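You operate a simulated robot arm through the tools that you are given. There is no shell and no other tool.

The job below is to be done with a simulated robot arm. You get a single attempt, and the scene is never put back.

JOB
Bleed the test ram into the clear jar till the glass runs clear, then stop and vent the unit.
Fine: jar under the bleed spout first; hold the OUT key with the bleed knob open; shut the knob and draw the rod in before you stop. Set down upright: clear jar. Where these are worked on the way, their far stop is far enough and under half their travel is too little: bleed knob.

Only the result counts: the job must be done as asked and must still hold three seconds after the hand-in. Knocking over, shifting, dropping, spilling or breaking anything else fails it.

ROBOT AND FRAMES
A 7-joint arm with a three-finger gripper, fixed in place. Base frame: the origin is on the floor under the middle of its stand, x ahead of it, y to its left, z up. Readings come in m, degrees, newtons and seconds.
It reaches about 1.342 m from its shoulder. Its first joint turns from -166.0 to 166.0 degrees. Payload 2.69 kg.
Tool frame: the origin (TCP) lies between the finger pads and is the grasp point; the fingertips stand 0.03 m ahead of it; z points along the fingers, y is the line along which they close. The gripper opens to 0.128 m; its body begins 0.117 m behind the TCP.
Orientation is that of the tool frame in the base frame, as a unit quaternion [x, y, z, w]. With the fingers straight down and closing along the base's y, the tool's x points along the base's -x, its y along +y and its z along -z.

CONTROLS
- The arm moves only by the tool send_rows. Its argument "motion" is a list of rows, each a list of 7 numbers: the turn, a rotation vector about the base's x, y, z in units of 6 degrees (1.0 is 6 degrees), then the shift along the base's x, y, z in units of 25 mm (1.0 is 25 mm), then the closure, from 0 (fully open) to 1 (shut). In form: [[rx, ry, rz, x, y, z, fingers], ...]. A call has 1 to 20 rows; each row shifts and turns the commanded pose from where the row before left it. A call with a number of a shift or a turn outside -1 to 1 is refused whole. Each row takes 0.2 s and may step no farther than 0.05 m and 8.6 degrees from the row before; otherwise, or with a gripper value out of range, the whole call is refused. A pose out of reach is approached as far as the arm can. The call stops where the force on the tool passes 90 N (or 10 N more than at its start, if that is more) or the arm is blocked; 0.2 s more then pass. Each finger travels about 0.127 m/s and halts on what it meets, pressing with about 44 N; the grip force reading is that of the motor and also rises with nothing between the fingers. The clock runs only during rows and for 0.2 s after the last one: add rows that do not move to give the fingers time. The reply holds the time, the measured pose of the TCP, the force on the tool along the base axes, the opening and the grip force, in the units named above and with some noise, with the torque about the TCP (base axes, N m) and any sound that the robot's microphone picked up, and new pictures: "show" is both (left out), scene, wrist or none.
- Cameras (640 x 400 px; columns grow to the right, rows downward): "scene" is fixed at [0.054, 0.5041, 1.2626]; the picture's right is [-0.32, -0.95, 0.00], its down [-0.29, 0.10, -0.95] and it looks along [0.90, -0.30, -0.30] (base axes); focal length 265 px, centre (320, 200). "wrist" rides on the gripper at [0.058, 0.054, -0.131] in the tool frame; the picture's right is [-0.68, 0.74, 0.00], its down [-0.62, -0.57, -0.55] and it looks along [-0.40, -0.37, 0.84] (tool axes); focal length 234 px, centre (320, 200). There is no depth. A picture from a camera that has moved, and an enlarged one, comes with that camera's place and axes in the base frame and with its lens. The place of the scene camera against the robot may be out by one fixed shift of up to 0.012 m in any direction.
- lift_body(by): moves the trunk up (or, below 0, down) by that many m; the arm rides with it, the base frame stays. It gives what a move gives, with no picture.
- zoom(camera, box): a new picture of the part [left, top, right, bottom] of that camera's present view, enlarged. The clock stands still meanwhile.
- hand_in(): hands the job in; it is judged then, once.

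Places have to be worked out from the pictures, the camera data and where the tool is seen. Open the gripper and draw the arm clear of the work before you hand the job in, unless the task says otherwise.

The tools are called after "Request:" as a command line: name --pt "numbers of a row" for each row, then --argument value for the rest, lists and objects as JSON in quotes. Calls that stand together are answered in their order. send_rows: Moves the arm, as the interface text tells. Its arguments: {"type":"object","properties":{"motion":{"type":"array","items":{"type":"array","items":{"type":"number"}}},"show":{"type":"string","enum":["both","scene","wrist","none"]}},"required":["motion"]} The other tools are called the same way: lift_body (by) moves the trunk up or down; zoom (camera, box) takes an enlarged picture of a part of a camera's view; hand_in () hands the job in.

At the start:

```text
time_s: 0.0
ee_pos: [0.5727, 0.3015, 1.2165]
tool_rot: [0.0, 1.0, 0.0, 0.0]
ft_force: [-0.8, 0.6, -0.5]
ft_torque: [-0.01, 0.0, 0.01]
grip_width: 0.1278
finger_force: 0.1
trunk travel left (down, up): [-0.15, 0.2]
```

scene: 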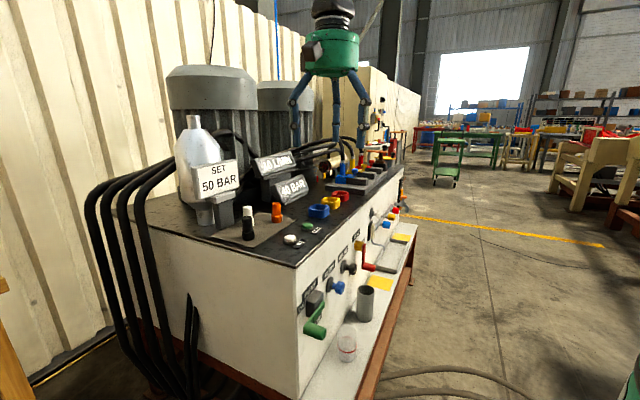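
wrist: 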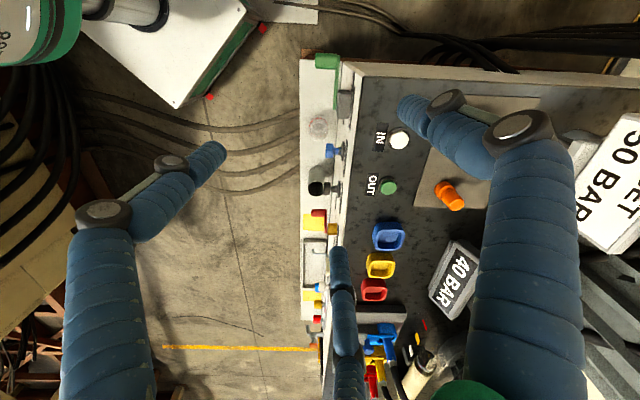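

I'll start by enlarging the relevant parts of the scene and wrist views to read the labels and find the knobs, keys and jar.

Request:
zoom --camera "scene" --box '[280, 210, 440, 380]'

Request:
zoom --camera "scene" --box '[180, 120, 420, 270]'

Request:
zoom --camera "wrist" --box '[290, 40, 500, 210]'

Request:
zoom --camera "wrist" --box '[280, 180, 480, 400]'

```text
2.35 times, centred on (360, 295) of scene
camera zoom: at [0.054, 0.5041, 1.2626], right [-0.32, -0.95, 0.0], down [-0.29, 0.1, -0.95], along [0.9, -0.3, -0.3], focal length 624 px, centre (226, -24)
```

zoom: 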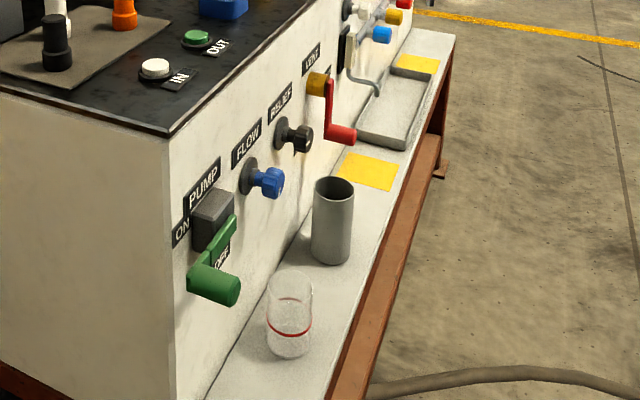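

```text
2.67 times, centred on (300, 195) of scene
camera zoom: at [0.054, 0.5041, 1.2626], right [-0.32, -0.95, 0.0], down [-0.29, 0.1, -0.95], along [0.9, -0.3, -0.3], focal length 708 px, centre (373, 213)
```

zoom: 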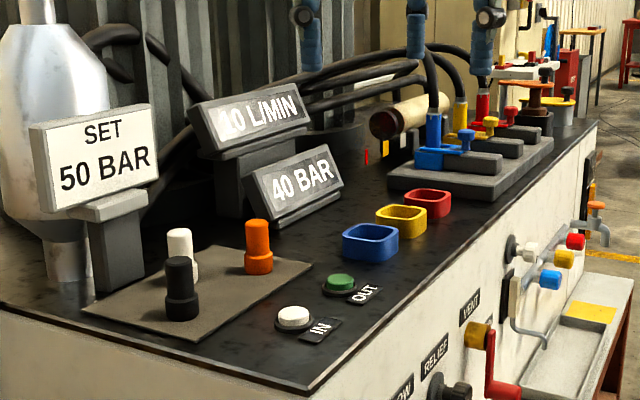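

```text
2.35 times, centred on (395, 125) of wrist
camera zoom: at [0.5151, 0.3542, 1.347], right [0.68, 0.74, 0.0], down [0.62, -0.57, 0.55], along [0.4, -0.37, -0.84], focal length 551 px, centre (144, 376)
```

zoom: 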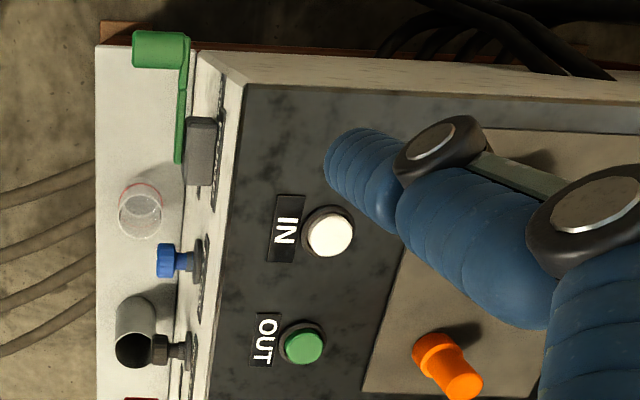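

```text
1.82 times, centred on (380, 290) of wrist
camera zoom: at [0.5151, 0.3542, 1.347], right [0.68, 0.74, 0.0], down [0.62, -0.57, 0.55], along [0.4, -0.37, -0.84], focal length 426 px, centre (211, 36)
```

zoom: 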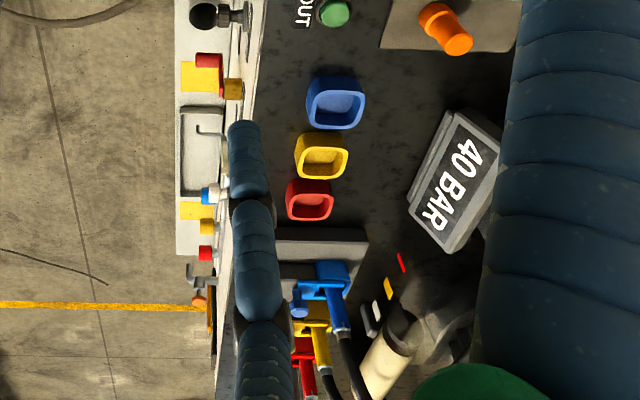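

The near panel carries PUMP, FLOW, RELIEF and VENT. The far part holds the spout and sight glass, so I enlarge that.

Request:
zoom --camera "scene" --box '[340, 180, 430, 260]'

Request:
zoom --camera "scene" --box '[330, 210, 390, 280]'

Request:
zoom --camera "scene" --box '[310, 120, 420, 200]'

Request:
zoom --camera "wrist" --box '[290, 190, 350, 360]'

```text
5.00 times, centred on (385, 220) of scene
camera zoom: at [0.054, 0.5041, 1.2626], right [-0.32, -0.95, 0.0], down [-0.29, 0.1, -0.95], along [0.9, -0.3, -0.3], focal length 1327 px, centre (-5, 100)
```

zoom: 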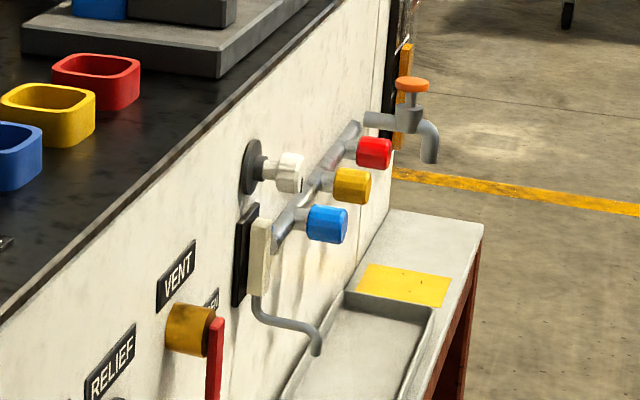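

```text
5.71 times, centred on (360, 245) of scene
camera zoom: at [0.054, 0.5041, 1.2626], right [-0.32, -0.95, 0.0], down [-0.29, 0.1, -0.95], along [0.9, -0.3, -0.3], focal length 1517 px, centre (91, -57)
```

zoom: 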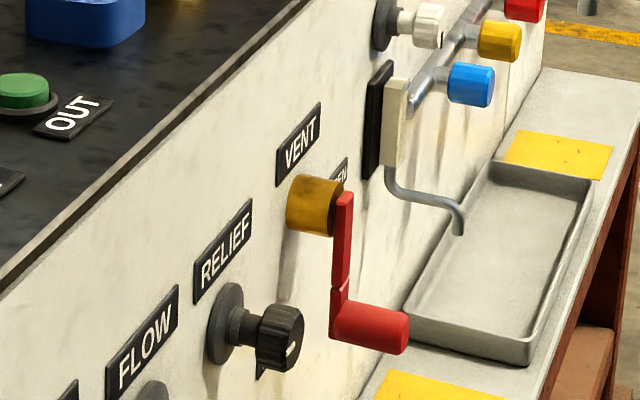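

```text
5.00 times, centred on (365, 160) of scene
camera zoom: at [0.054, 0.5041, 1.2626], right [-0.32, -0.95, 0.0], down [-0.29, 0.1, -0.95], along [0.9, -0.3, -0.3], focal length 1327 px, centre (95, 400)
```

zoom: 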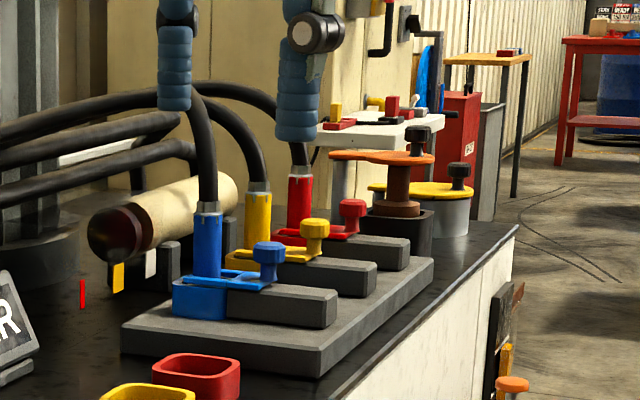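

```text
2.35 times, centred on (320, 275) of wrist
camera zoom: at [0.5151, 0.3542, 1.347], right [0.68, 0.74, 0.0], down [0.62, -0.57, 0.55], along [0.4, -0.37, -0.84], focal length 551 px, centre (320, 24)
```

zoom: 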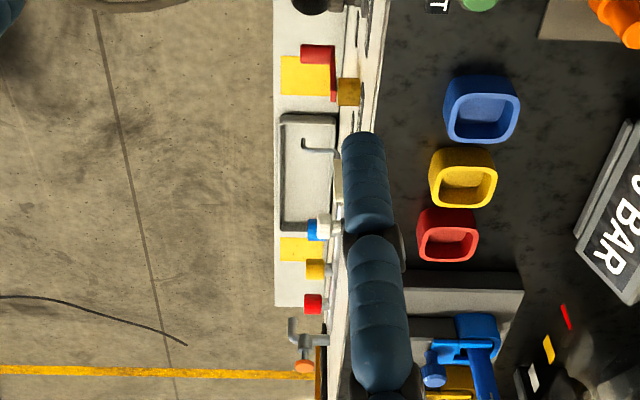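

OUT triangulates to about (0.776, 0.300, 0.943) and IN to about (0.709, 0.365, 0.943), so the bench front runs diagonally, 45° to the base axes. I'll back the arm away from the bench and turn the wrist so its camera can look squarely at the front panel.

Request:
send_rows --pt "0 0 -1 0 -0.8 0 0" --pt "0 0 -1 0 -0.8 0 0" --pt "0 0 -1 0 -0.8 0 0" --pt "0 0 -1 0 -0.8 0 0" --pt "0 0 -1 0 -0.8 0 0" --pt "0 0 -1 0 -0.8 0 0" --pt "0 0 -1 0 -0.8 0 0" --pt "0 0 -1 0 -0.8 0 0" --pt "0 0 -1 0 -0.8 0 0" --pt "0 0 -1 0 -0.8 0 0" --pt "0 0 -1 0 -0.8 0 0" --pt "0 0 -1 0 -0.8 0 0" --pt "0 0 -1 0 -0.8 0 0" --pt "0 0 -1 0 -0.8 0 0" --pt "0 0 -1 0 -0.8 0 0" --show "both"

```text
time_s: 3.2
ee_pos: [0.5725, 0.0018, 1.2174]
tool_rot: [0.707, 0.707, -0.001, 0.0]
ft_force: [-0.3, -0.4, -0.1]
ft_torque: [-0.01, 0.0, -0.01]
grip_width: 0.1278
finger_force: 0.0
trunk travel left (down, up): [-0.15, 0.2]
camera wrist: at [0.6261, 0.059, 1.3479], right [0.73, -0.68, 0.0], down [-0.57, -0.61, 0.55], along [-0.37, -0.4, -0.84], focal length 234 px, centre (320, 200)
```

scene: 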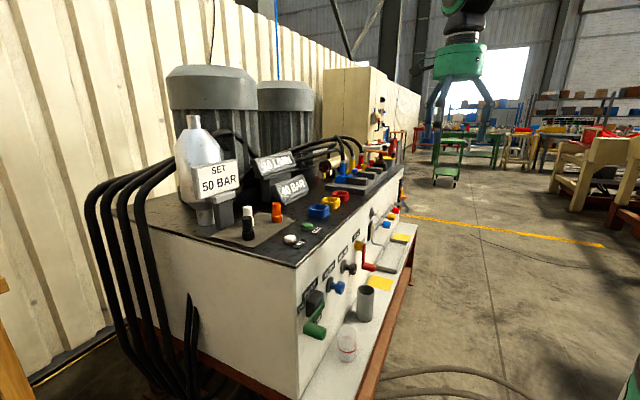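
wrist: 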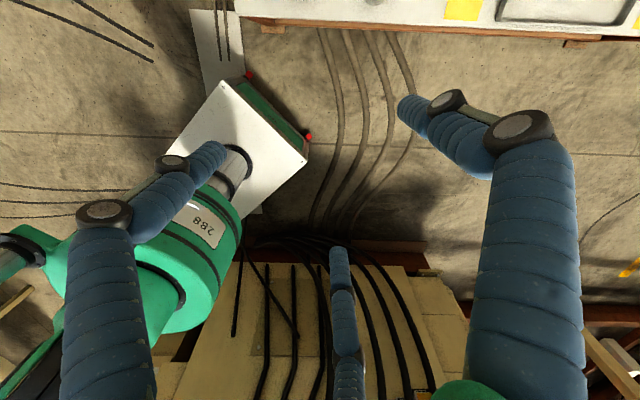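

The arm is clear of the bench. I now tilt the fingers towards the panel and drop somewhat, so the wrist camera looks at the front face.

Request:
send_rows --pt "0.98 -0.98 0 0 0 -0.8 0" --pt "0.98 -0.98 0 0 0 -0.8 0" --pt "0.98 -0.98 0 0 0 -0.8 0" --pt "0.98 -0.98 0 0 0 -0.8 0" --pt "0.98 -0.98 0 0 0 -0.8 0" --pt "0.98 -0.98 0 0 0 -0.8 0" --pt "0.98 -0.98 0 0 0 -0.8 0" --pt "0.98 -0.98 0 0 0 -0.8 0" --pt "0.98 -0.98 0 0 0 -0.8 0" --show "both"

```text
time_s: 5.2
ee_pos: [0.5727, -0.0014, 1.0372]
tool_rot: [0.561, 0.56, 0.609, 0.002]
ft_force: [-0.3, -0.5, -0.1]
ft_torque: [-0.01, 0.06, -0.05]
grip_width: 0.1278
finger_force: 0.1
trunk travel left (down, up): [-0.15, 0.2]
camera wrist: at [0.4958, -0.073, 1.147], right [0.71, -0.7, 0.04], down [-0.5, -0.55, -0.66], along [0.49, 0.45, -0.75], focal length 234 px, centre (320, 200)
```

scene: 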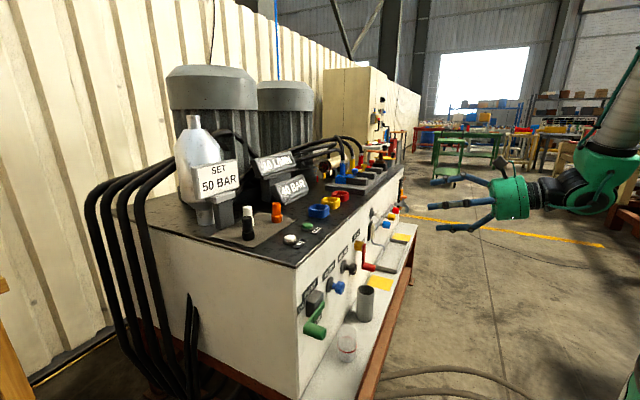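
wrist: 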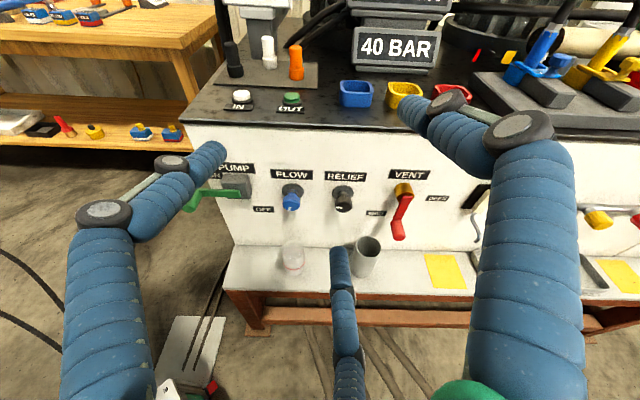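

The panel is visible now. I enlarge the label areas before moving on.

Request:
zoom --camera "wrist" --box '[180, 130, 490, 310]'

Request:
zoom --camera "wrist" --box '[430, 100, 640, 310]'

Request:
zoom --camera "wrist" --box '[200, 0, 640, 150]'

```text
2.06 times, centred on (335, 220) of wrist
camera zoom: at [0.4958, -0.073, 1.147], right [0.71, -0.7, 0.04], down [-0.5, -0.55, -0.66], along [0.49, 0.45, -0.75], focal length 483 px, centre (289, 159)
```

zoom: 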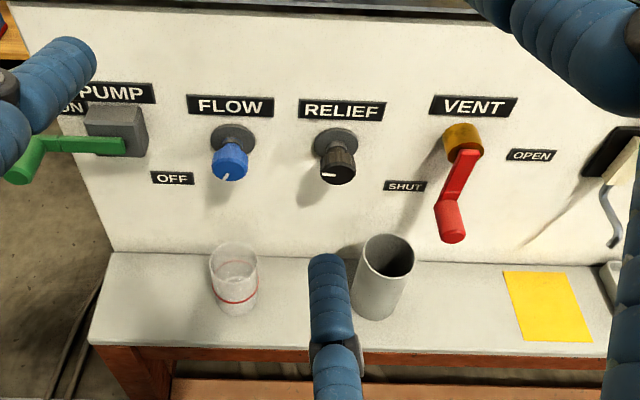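

```text
1.90 times, centred on (535, 205) of wrist
camera zoom: at [0.4958, -0.073, 1.147], right [0.71, -0.7, 0.04], down [-0.5, -0.55, -0.66], along [0.49, 0.45, -0.75], focal length 446 px, centre (-90, 190)
```

zoom: 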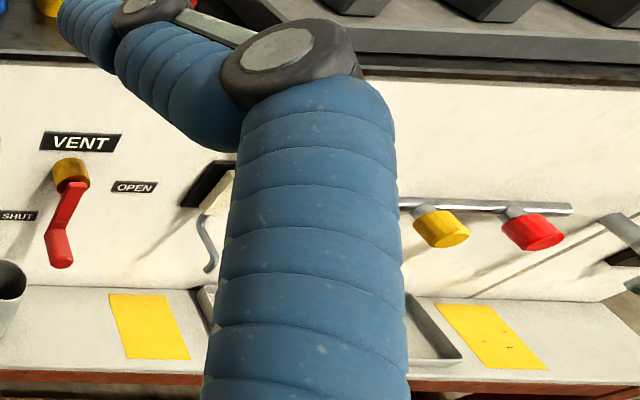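

```text
1.45 times, centred on (420, 75) of wrist
camera zoom: at [0.4958, -0.073, 1.147], right [0.71, -0.7, 0.04], down [-0.5, -0.55, -0.66], along [0.49, 0.45, -0.75], focal length 341 px, centre (174, 382)
```

zoom: 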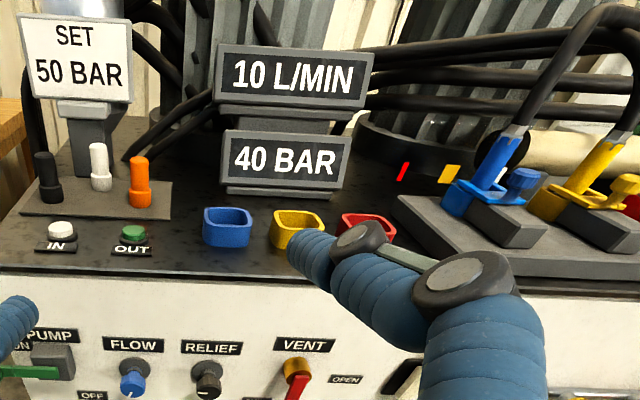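

PUMP points left, to ON (10 L/MIN, 40 BAR shown). VENT points down, to SHUT, with OPEN on its right. Next I slide along the bench to view the bleed spout, glass and knob.

Request:
send_rows --pt "0 0 0 1 -1 -0.3 0" --pt "0 0 0 1 -1 -0.3 0" --pt "0 0 0 1 -1 -0.3 0" --pt "0 0 0 1 -1 -0.3 0" --pt "0 0 0 1 -1 -0.3 0" --pt "0 0 0 1 -1 -0.3 0" --pt "0 0 0 1 -1 -0.3 0" --pt "0 0 0 1 -1 -0.3 0" --show "both"

```text
time_s: 7.0
ee_pos: [0.773, -0.1982, 0.9755]
tool_rot: [0.562, 0.562, 0.607, 0.0]
ft_force: [-0.2, -0.5, 0.0]
ft_torque: [-0.01, -0.02, -0.08]
grip_width: 0.1279
finger_force: 0.0
trunk travel left (down, up): [-0.15, 0.2]
camera wrist: at [0.696, -0.2712, 1.0869], right [0.71, -0.7, 0.04], down [-0.5, -0.55, -0.66], along [0.49, 0.45, -0.75], focal length 234 px, centre (320, 200)
```

scene: 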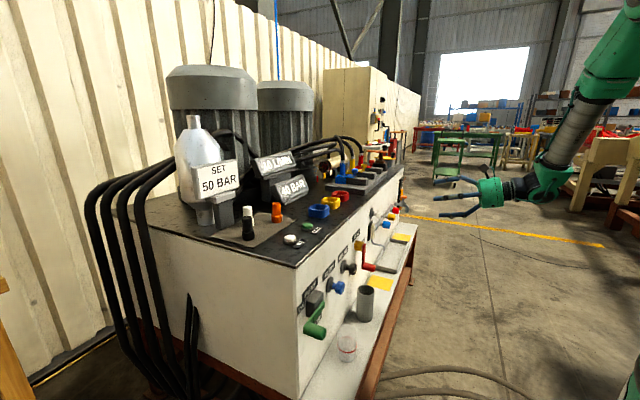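
wrist: 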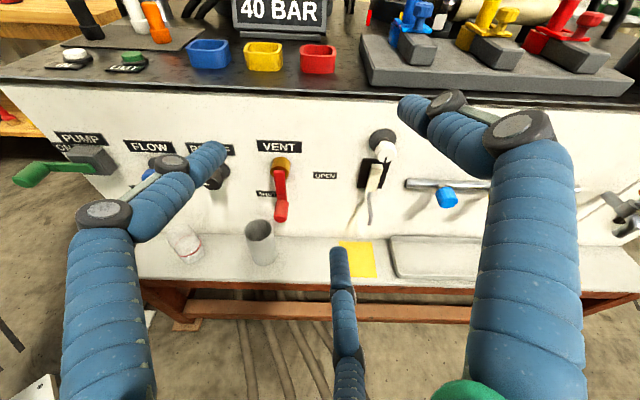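

The bleed block is now in view at the centre right; enlarging it.

Request:
zoom --camera "wrist" --box '[310, 100, 490, 290]'

Request:
zoom --camera "wrist" --box '[210, 120, 410, 280]'

Request:
zoom --camera "wrist" --box '[340, 0, 640, 110]'

```text
2.11 times, centred on (400, 195) of wrist
camera zoom: at [0.696, -0.2712, 1.0869], right [0.71, -0.7, 0.04], down [-0.5, -0.55, -0.66], along [0.49, 0.45, -0.75], focal length 493 px, centre (152, 210)
```

zoom: 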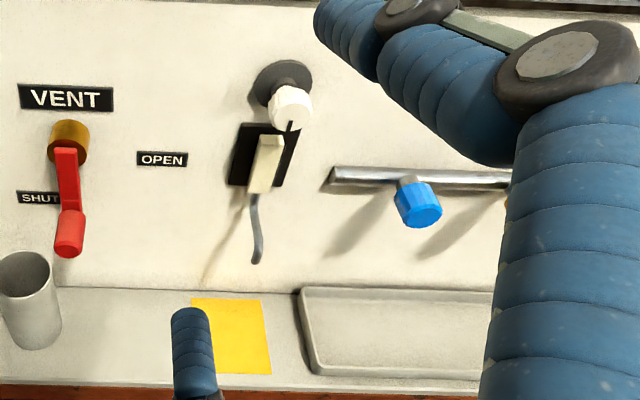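

```text
2.50 times, centred on (310, 200) of wrist
camera zoom: at [0.696, -0.2712, 1.0869], right [0.71, -0.7, 0.04], down [-0.5, -0.55, -0.66], along [0.49, 0.45, -0.75], focal length 585 px, centre (345, 200)
```

zoom: 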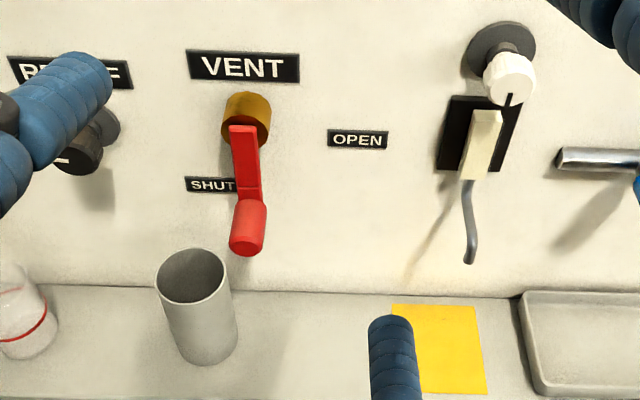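

```text
2.13 times, centred on (490, 55) of wrist
camera zoom: at [0.696, -0.2712, 1.0869], right [0.71, -0.7, 0.04], down [-0.5, -0.55, -0.66], along [0.49, 0.45, -0.75], focal length 500 px, centre (-43, 509)
```

zoom: 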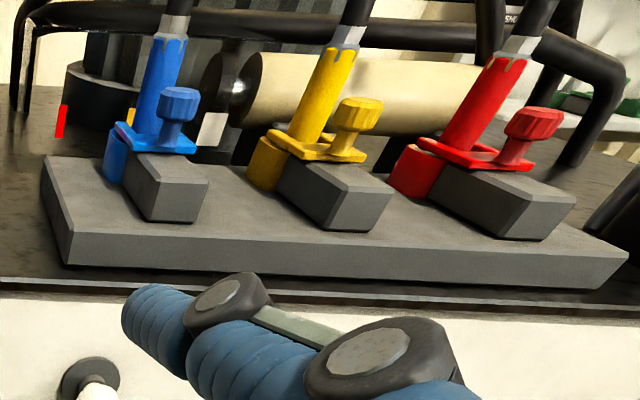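

The white knob with the black pointer sits above the cream sight glass and its spout. Its tip is around a≈0.82 m along the bench, right above the left yellow patch. Before planning grips I'll close the fingers in free air to see how they move.

Request:
send_rows --pt "0 0 0 0 0 0 0.5" --pt "0 0 0 0 0 0 0.5" --pt "0 0 0 0 0 0 0.5" --show "both"

Request:
send_rows --pt "0 0 0 0 0 0 1" --pt "0 0 0 0 0 0 1" --pt "0 0 0 0 0 0 1" --pt "0 0 0 0 0 0 1" --show "both"

```text
time_s: 7.8
ee_pos: [0.7724, -0.1993, 0.9764]
tool_rot: [0.562, 0.561, 0.608, 0.0]
ft_force: [-0.4, -0.1, 0.1]
ft_torque: [0.01, -0.02, -0.03]
grip_width: 0.064
finger_force: 0.1
trunk travel left (down, up): [-0.15, 0.2]
camera wrist: at [0.696, -0.2712, 1.087], right [0.71, -0.7, 0.04], down [-0.5, -0.55, -0.66], along [0.49, 0.45, -0.75], focal length 234 px, centre (320, 200)
```

scene: 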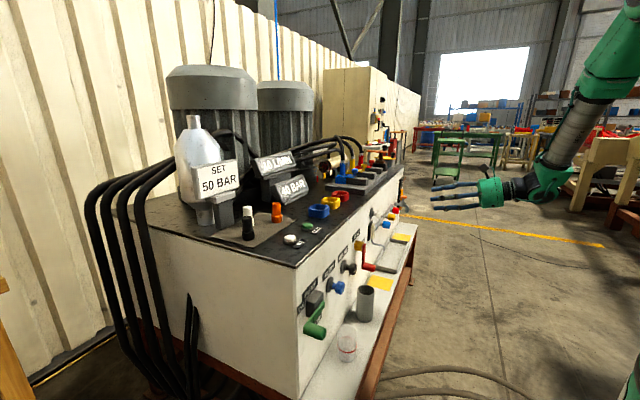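
wrist: 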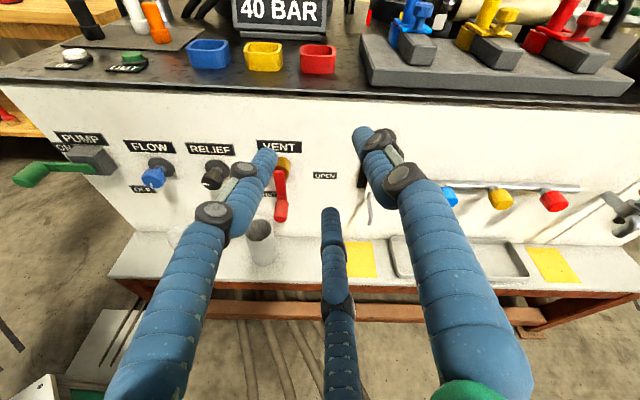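

```text
time_s: 8.8
ee_pos: [0.7739, -0.1985, 0.9758]
tool_rot: [0.562, 0.561, 0.608, -0.001]
ft_force: [-0.3, -0.7, -0.1]
ft_torque: [0.0, -0.01, 0.0]
grip_width: 0.0022
finger_force: 31.4
trunk travel left (down, up): [-0.15, 0.2]
camera wrist: at [0.696, -0.2712, 1.087], right [0.71, -0.7, 0.04], down [-0.5, -0.55, -0.66], along [0.49, 0.45, -0.75], focal length 234 px, centre (320, 200)
```

scene: 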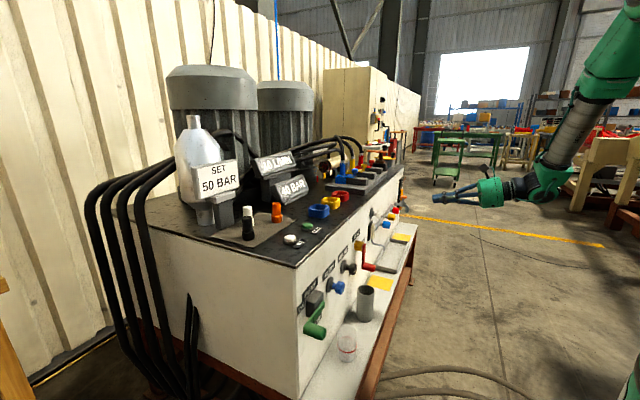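
wrist: 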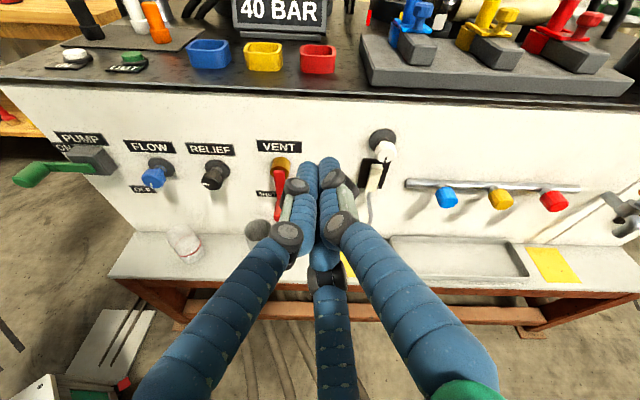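

The three fingers close radially, like a chuck, and closed they make a narrow bundle that suits pressing keys. I'll level the tool horizontally with the single finger to the right, part-close the fingers to about 0.11 m, and move back along the bench in front of the jar (a≈0.35, z≈0.55).

Request:
send_rows --pt "0.9 -0.9 0 -1 1 0 0.14" --pt "0.9 -0.9 0 -1 1 0 0.14" --pt "0.884 0.884 0 -1 1 -0.5 0.14" --pt "0.884 0.884 0 -1 1 -0.5 0.14" --pt "0.884 0.884 0 -1 1 -0.8 0.14" --pt "0.884 0.884 0 -1 1 -0.8 0.14" --pt "0.884 0.884 0 -1 1 -0.8 0.14" --pt "0.884 0.884 0 -1 1 -0.8 0.14" --pt "0 0 0 -1 1 -0.8 0.14" --pt "0 0 0 -0.8 0.8 -0.8 0.14" --show "both"

```text
time_s: 11.0
ee_pos: [0.5278, 0.0469, 0.8295]
tool_rot: [0.654, 0.269, 0.654, -0.27]
ft_force: [0.3, 0.2, -0.3]
ft_torque: [0.03, 0.01, 0.0]
grip_width: 0.1101
finger_force: 0.1
trunk travel left (down, up): [-0.15, 0.2]
camera wrist: at [0.4734, -0.0842, 0.8879], right [0.52, -0.52, -0.68], down [-0.79, 0.01, -0.62], along [0.33, 0.85, -0.4], focal length 234 px, centre (320, 200)
```

scene: 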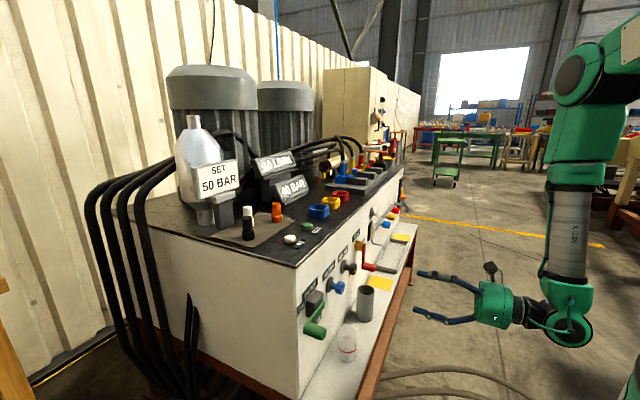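
wrist: 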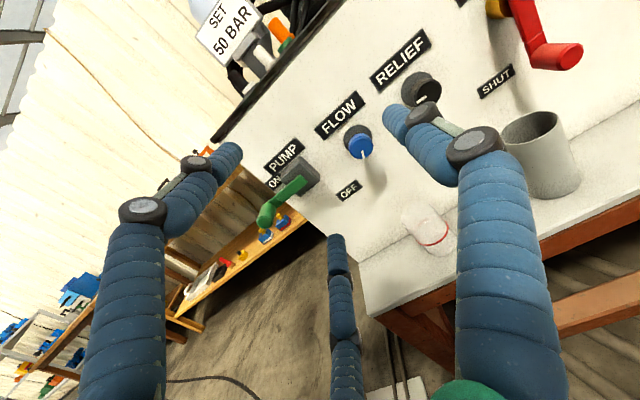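

Pose is as commanded with the tool level. I zoom on the jar to pin down its place and height.

Request:
zoom --camera "wrist" --box '[340, 150, 500, 290]'

Request:
zoom --camera "scene" --box '[310, 270, 410, 370]'

```text
2.86 times, centred on (420, 220) of wrist
camera zoom: at [0.4734, -0.0842, 0.8879], right [0.52, -0.52, -0.68], down [-0.79, 0.01, -0.62], along [0.33, 0.85, -0.4], focal length 669 px, centre (34, 143)
```

zoom: 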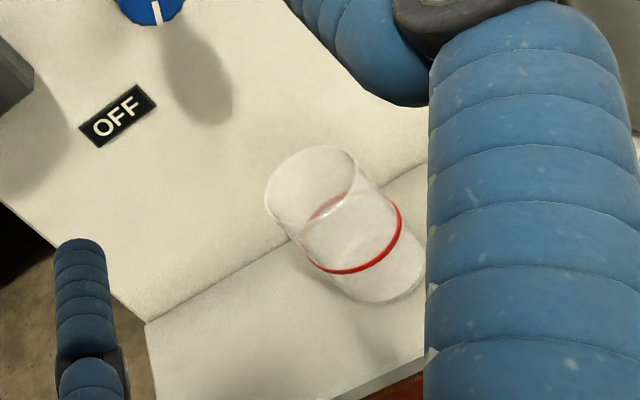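

```text
4.00 times, centred on (360, 320) of scene
camera zoom: at [0.054, 0.5041, 1.2626], right [-0.32, -0.95, 0.0], down [-0.29, 0.1, -0.95], along [0.9, -0.3, -0.3], focal length 1062 px, centre (160, -280)
```

zoom: 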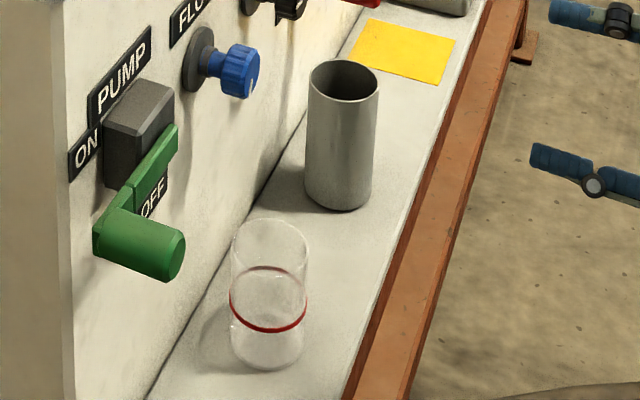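

The jar is about 64 mm wide and only 100 mm tall, centred near a≈0.352, b≈0.625 (b is depth towards the bench). So I'll grip it from the front with two fingers at its sides and the third above it. That means rolling the tool −90° about its axis while dropping to z≈0.57.

Request:
send_rows --pt "-0.884 -0.884 0 0.34 -0.34 0 0.14" --pt "-0.884 -0.884 0 0 0 -0.8 0.14" --pt "-0.884 -0.884 0 0 0 -0.9 0.14" --pt "-0.884 -0.884 0 0 0 -0.9 0.14" --pt "-0.884 -0.884 0 0 0 -0.9 0.14" --pt "-0.884 -0.884 0 0 0 -0.9 0.14" --pt "-0.884 -0.884 0 0 0 -0.9 0.14" --pt "-0.884 -0.884 0 0 0 -0.9 0.14" --pt "-0.884 -0.884 0 0 0 -0.9 0.14" --pt "-0.884 -0.884 0 0 0 -0.9 0.14" --pt "-0.884 -0.884 0 0 0 -0.9 0.14" --pt "-0.884 -0.884 0 0 0 -0.9 0.14" --pt "0 0 0 0 0 -0.6 0.14" --show "both"

```text
time_s: 13.8
ee_pos: [0.537, 0.0377, 0.5707]
tool_rot: [0.269, 0.653, 0.654, 0.271]
ft_force: [0.0, -0.4, -0.8]
ft_torque: [-0.03, 0.04, 0.02]
grip_width: 0.11
finger_force: 0.1
trunk travel left (down, up): [-0.15, 0.2]
camera wrist: at [0.4029, -0.0137, 0.6244], right [0.48, -0.48, 0.74], down [0.05, -0.82, -0.57], along [0.88, 0.31, -0.37], focal length 234 px, centre (320, 200)
```

scene: 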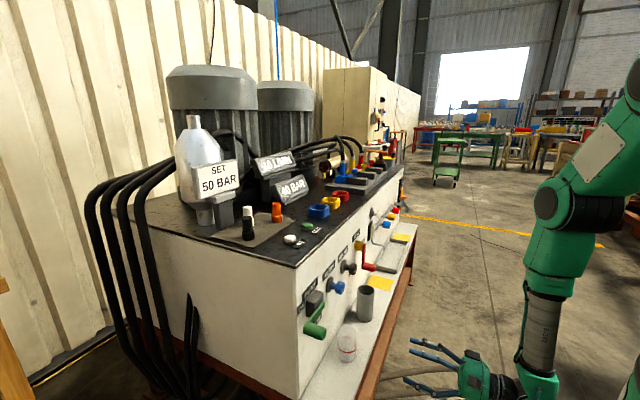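
wrist: 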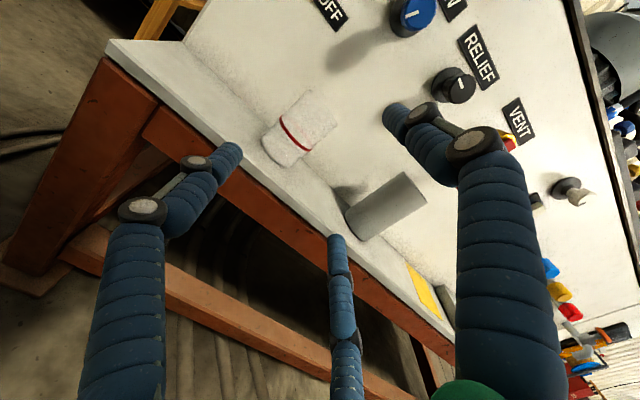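

The jar is seen nearly from the side now. I zoom in for a precise fix of its base, top and the shelf edge.

Request:
zoom --camera "wrist" --box '[220, 60, 400, 200]'

Request:
zoom --camera "wrist" --box '[380, 60, 620, 300]'

```text
2.86 times, centred on (310, 130) of wrist
camera zoom: at [0.4029, -0.0137, 0.6244], right [0.48, -0.48, 0.74], down [0.05, -0.82, -0.57], along [0.88, 0.31, -0.37], focal length 669 px, centre (349, 400)
```

zoom: 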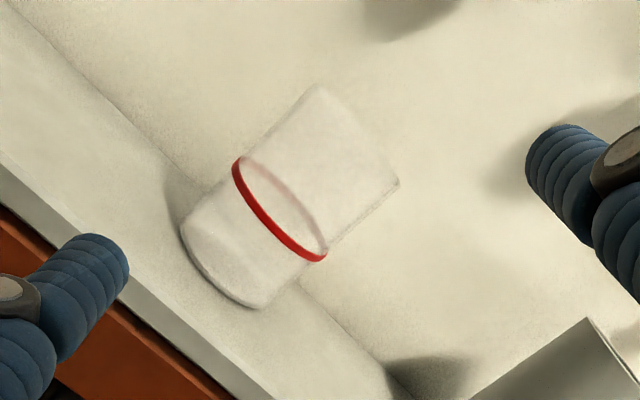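

```text
1.67 times, centred on (500, 180) of wrist
camera zoom: at [0.4029, -0.0137, 0.6244], right [0.48, -0.48, 0.74], down [0.05, -0.82, -0.57], along [0.88, 0.31, -0.37], focal length 390 px, centre (20, 233)
```

zoom: 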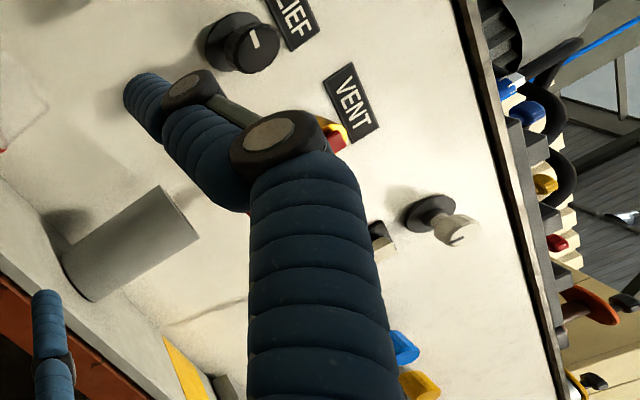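

Four views agree: jar axis at a≈0.351, b≈0.624, base z≈0.478, top ≈0.580. I open fully, drop to z≈0.558, and advance with the jar between the two side fingers.

Request:
send_rows --pt "0 0 0 -0.06 0.06 -0.5 0" --pt "0 0 0 0.88 0.88 0 0" --pt "0 0 0 0.88 0.88 0 0" --pt "0 0 0 0.88 0.88 0 0" --pt "0 0 0 0.88 0.88 0 0" --pt "0 0 0 0.88 0.88 0 0" --pt "0 0 0 0.88 0.88 0 0" --pt "0 0 0 0.87 0.87 0 0" --pt "0 0 0 0 0 0 0" --show "both"

```text
time_s: 15.8
ee_pos: [0.6893, 0.1924, 0.5575]
tool_rot: [0.27, 0.652, 0.655, 0.27]
ft_force: [0.0, 0.1, 1.1]
ft_torque: [-0.03, 0.0, -0.02]
grip_width: 0.1279
finger_force: 0.0
trunk travel left (down, up): [-0.15, 0.2]
camera wrist: at [0.5547, 0.1408, 0.6106], right [0.48, -0.48, 0.74], down [0.05, -0.82, -0.57], along [0.88, 0.31, -0.37], focal length 234 px, centre (320, 200)
```

scene: 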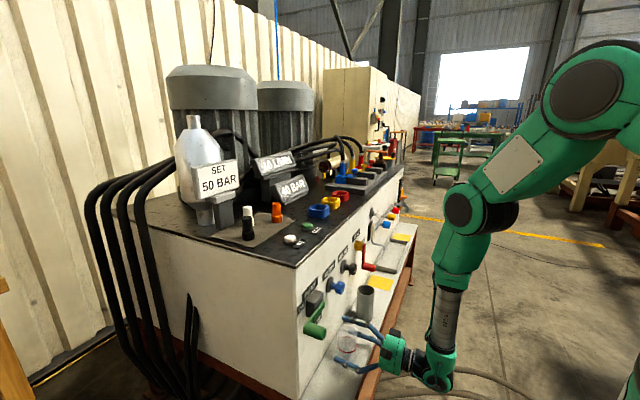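
wrist: 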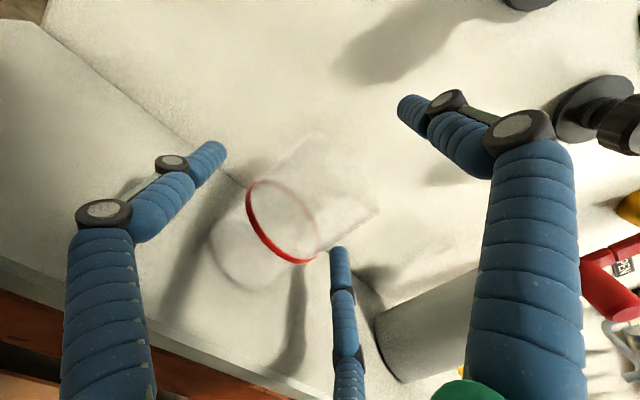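

The jar sits centred between the fingers with no contact force. I close on it.

Request:
send_rows --pt "0 0 0 0 0 0 0.3" --pt "0 0 0 0 0 0 0.4" --pt "0 0 0 0 0 0 0.5" --pt "0 0 0 0 0 0 0.55" --pt "0 0 0 0 0 0 0.55" --show "both"

```text
time_s: 17.0
ee_pos: [0.6874, 0.1913, 0.5574]
tool_rot: [0.27, 0.653, 0.654, 0.27]
ft_force: [0.7, -0.1, -0.7]
ft_torque: [-0.01, 0.01, -0.02]
grip_width: 0.0736
finger_force: 12.2
trunk travel left (down, up): [-0.15, 0.2]
camera wrist: at [0.5545, 0.1406, 0.6107], right [0.48, -0.48, 0.74], down [0.05, -0.82, -0.57], along [0.88, 0.31, -0.37], focal length 234 px, centre (320, 200)
```

scene: 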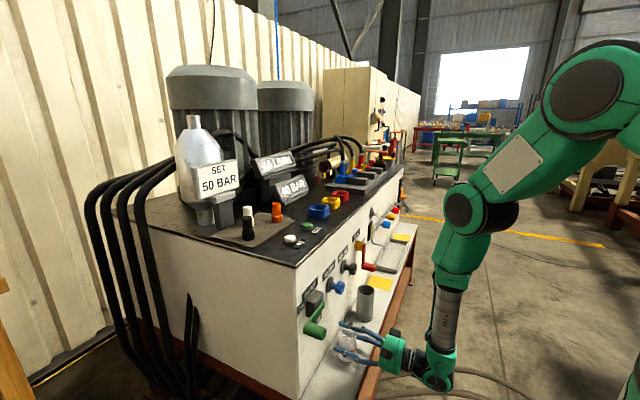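
wrist: 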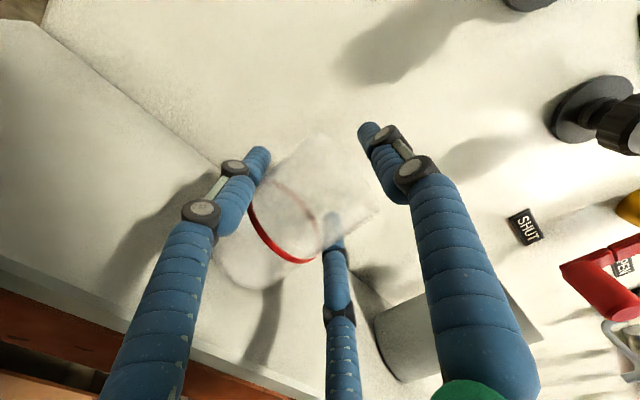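

Contact is made at 0.0736 m width with 12 N, and the jar is still upright. I tighten a bit and lift it 20 mm to check the grip.

Request:
send_rows --pt "0 0 0 0 0 0 0.65" --pt "0 0 0 0 0 0 0.7" --pt "0 0 0 0 0 0 0.7" --pt "0 0 0 0 0 0.2 0.7" --pt "0 0 0 0 0 0.3 0.7" --pt "0 0 0 0 0 0.3 0.7" --pt "0 0 0 0 0 0 0.7" --show "both"

Request:
zoom --camera "scene" --box '[290, 280, 450, 400]'

```text
time_s: 18.6
ee_pos: [0.6888, 0.1927, 0.5787]
tool_rot: [0.271, 0.653, 0.654, 0.27]
ft_force: [-0.2, 0.4, -1.3]
ft_torque: [0.04, 0.0, 0.01]
grip_width: 0.0731
finger_force: 25.8
trunk travel left (down, up): [-0.15, 0.2]
camera wrist: at [0.5547, 0.1407, 0.6323], right [0.48, -0.48, 0.74], down [0.05, -0.82, -0.57], along [0.88, 0.31, -0.37], focal length 234 px, centre (320, 200)
```

scene: 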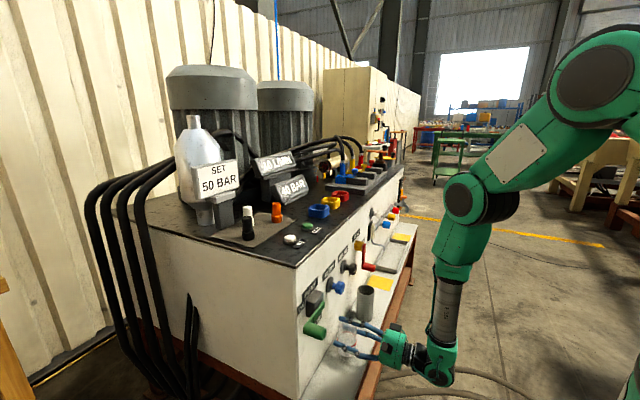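
wrist: 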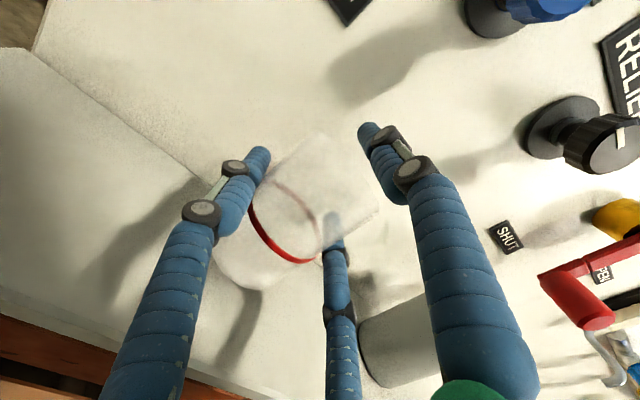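

```text
3.33 times, centred on (370, 340) of scene
camera zoom: at [0.054, 0.5041, 1.2626], right [-0.32, -0.95, 0.0], down [-0.29, 0.1, -0.95], along [0.9, -0.3, -0.3], focal length 885 px, centre (153, -267)
```

zoom: 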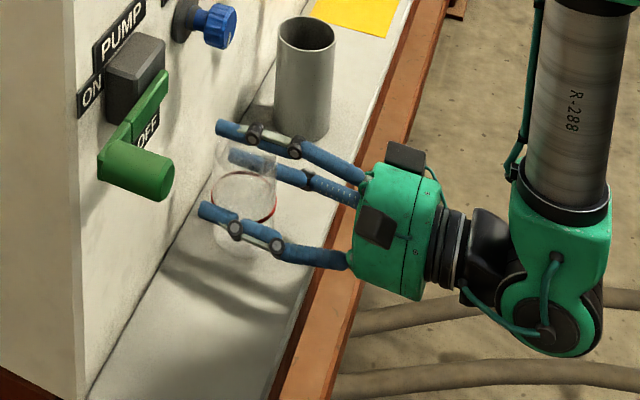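

The jar moved up with the gripper and hangs upright. Now I retract clear of the shelf front, then slide along the bench to the spout.

Request:
send_rows --pt "0 0 0 -0.6 -0.6 0 0.7" --pt "0 0 0 -0.9 -0.9 0 0.7" --pt "0 0 0 -1 -1 0 0.7" --pt "0 0 0 -1 -1 0 0.7" --pt "0 0 0 -1 -1 0 0.7" --pt "0 0 0 0.5 -0.5 0 0.7" --pt "0 0 0 0.9 -0.9 0 0.7" --pt "0 0 0 1 -1 0 0.7" --pt "0 0 0 1 -1 0 0.7" --pt "0 0 0 1 -1 0 0.7" --pt "0 0 0 1 -1 0 0.7" --pt "0 0 0 1 -1 0 0.7" --pt "0 0 0 1 -1 0 0.7" --pt "0 0 0 1 -1 0 0.7" --pt "0 0 0 1 -1 0 0.7" --pt "0 0 0 1 -1 0 0.7" --pt "0 0 0 1 -1 0 0.7" --pt "0 0 0 0.5 -0.5 0 0.7" --pt "0 0 0 0 0 0 0.7" --show "both"

```text
time_s: 22.6
ee_pos: [0.8732, -0.2174, 0.5795]
tool_rot: [0.27, 0.653, 0.654, 0.27]
ft_force: [-0.2, -0.4, -1.2]
ft_torque: [0.04, -0.05, 0.02]
grip_width: 0.073
finger_force: 26.0
trunk travel left (down, up): [-0.15, 0.2]
camera wrist: at [0.7392, -0.2694, 0.6323], right [0.48, -0.48, 0.74], down [0.05, -0.82, -0.57], along [0.88, 0.31, -0.37], focal length 234 px, centre (320, 200)
```

scene: 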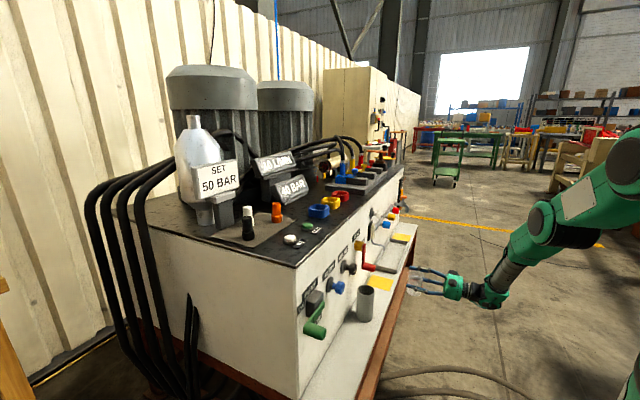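
wrist: 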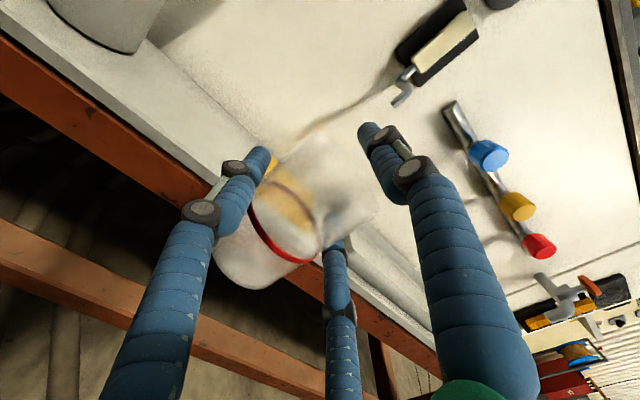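

The jar is held upright in front of the spout. I zoom to triangulate the spout tip before going under it.

Request:
zoom --camera "wrist" --box '[340, 0, 500, 130]'

Request:
zoom --camera "wrist" --box '[190, 100, 450, 300]'

Request:
zoom --camera "scene" --box '[340, 210, 480, 330]'

```text
3.08 times, centred on (420, 65) of wrist
camera zoom: at [0.7392, -0.2694, 0.6323], right [0.48, -0.48, 0.74], down [0.05, -0.82, -0.57], along [0.88, 0.31, -0.37], focal length 720 px, centre (12, 615)
```

zoom: 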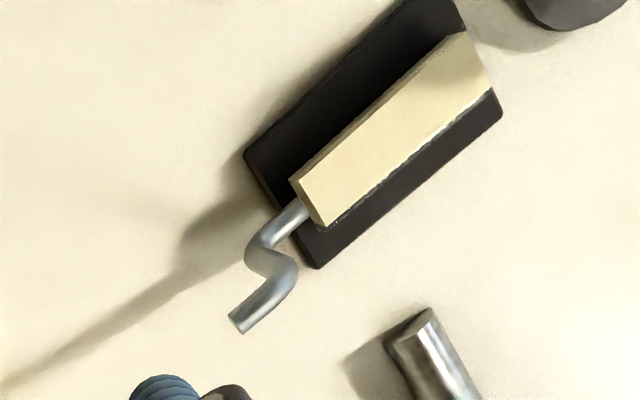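

```text
2.00 times, centred on (320, 200) of wrist
camera zoom: at [0.7392, -0.2694, 0.6323], right [0.48, -0.48, 0.74], down [0.05, -0.82, -0.57], along [0.88, 0.31, -0.37], focal length 468 px, centre (320, 200)
```

zoom: 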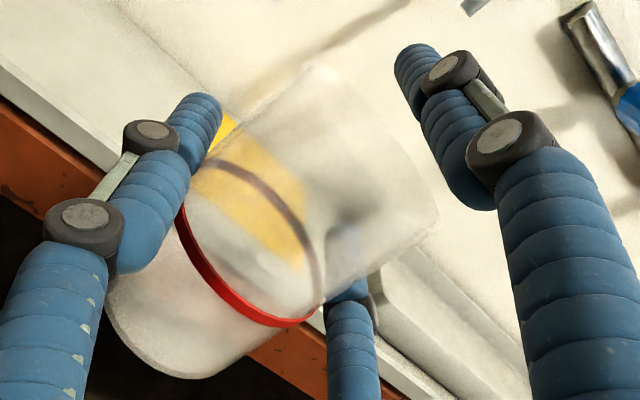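

```text
3.33 times, centred on (410, 270) of scene
camera zoom: at [0.054, 0.5041, 1.2626], right [-0.32, -0.95, 0.0], down [-0.29, 0.1, -0.95], along [0.9, -0.3, -0.3], focal length 885 px, centre (20, -33)
```

zoom: 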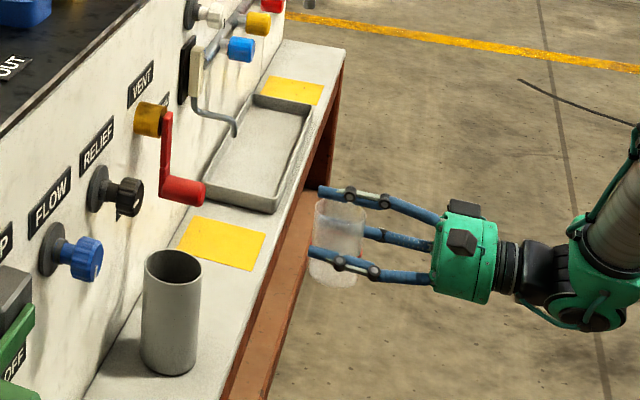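

The spout tip works out at a≈0.813, b≈0.617, z≈0.657, and the yellow patch centre is right below it. Jar top while carried is about 0.602, so it clears. I shift the last 43 mm sideways and go in under the spout, keeping it raised.

Request:
send_rows --pt "0 0 0 0.6 -0.6 0 0.7" --pt "0 0 0 0.61 -0.61 0 0.7" --pt "0 0 0 0.86 0.86 0 0.7" --pt "0 0 0 0.87 0.87 0 0.7" --pt "0 0 0 0.87 0.87 0 0.7" --pt "0 0 0 0.87 0.87 0 0.7" --pt "0 0 0 0.87 0.87 0 0.7" --pt "0 0 0 0 0 0 0.7" --show "both"

Request:
zoom --camera "scene" --box '[330, 220, 430, 310]'

Request:
zoom --camera "wrist" --box '[180, 60, 480, 300]'

```text
time_s: 24.4
ee_pos: [1.0111, -0.1389, 0.5771]
tool_rot: [0.27, 0.653, 0.655, 0.27]
ft_force: [-0.1, -0.6, -0.8]
ft_torque: [0.01, 0.01, -0.01]
grip_width: 0.0731
finger_force: 25.6
trunk travel left (down, up): [-0.15, 0.2]
camera wrist: at [0.8782, -0.191, 0.6312], right [0.48, -0.48, 0.74], down [0.05, -0.82, -0.57], along [0.88, 0.31, -0.37], focal length 234 px, centre (320, 200)
```

scene: 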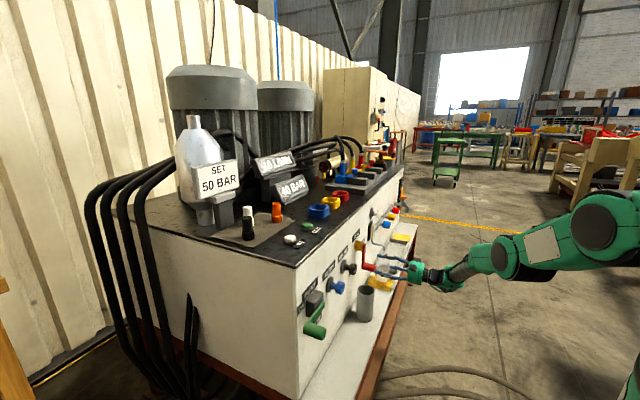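
wrist: 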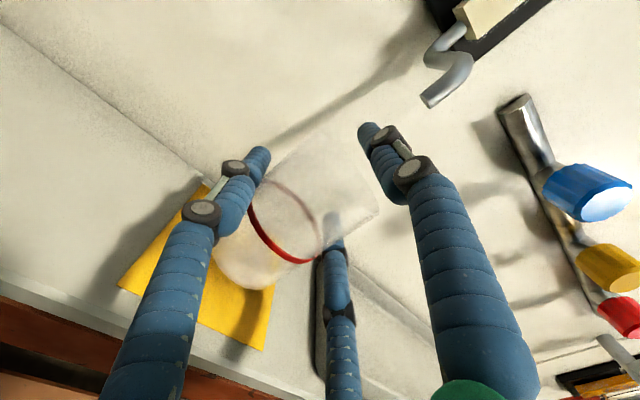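

```text
4.44 times, centred on (380, 265) of scene
camera zoom: at [0.054, 0.5041, 1.2626], right [-0.32, -0.95, 0.0], down [-0.29, 0.1, -0.95], along [0.9, -0.3, -0.3], focal length 1180 px, centre (53, -89)
```

zoom: 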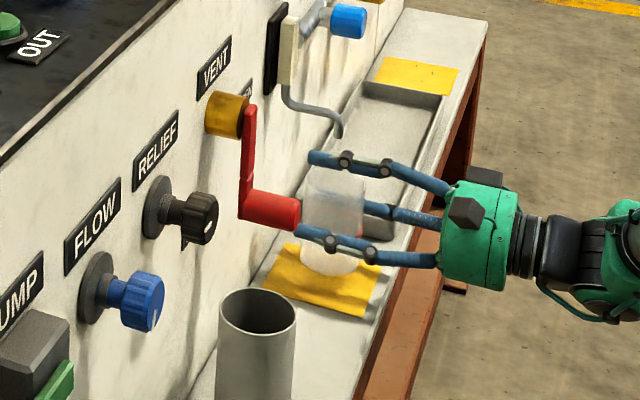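

```text
1.67 times, centred on (330, 180) of wrist
camera zoom: at [0.8782, -0.191, 0.6312], right [0.48, -0.48, 0.74], down [0.05, -0.82, -0.57], along [0.88, 0.31, -0.37], focal length 390 px, centre (303, 233)
```

zoom: 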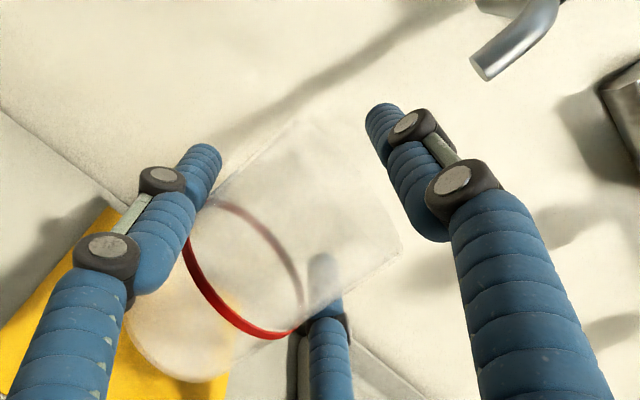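

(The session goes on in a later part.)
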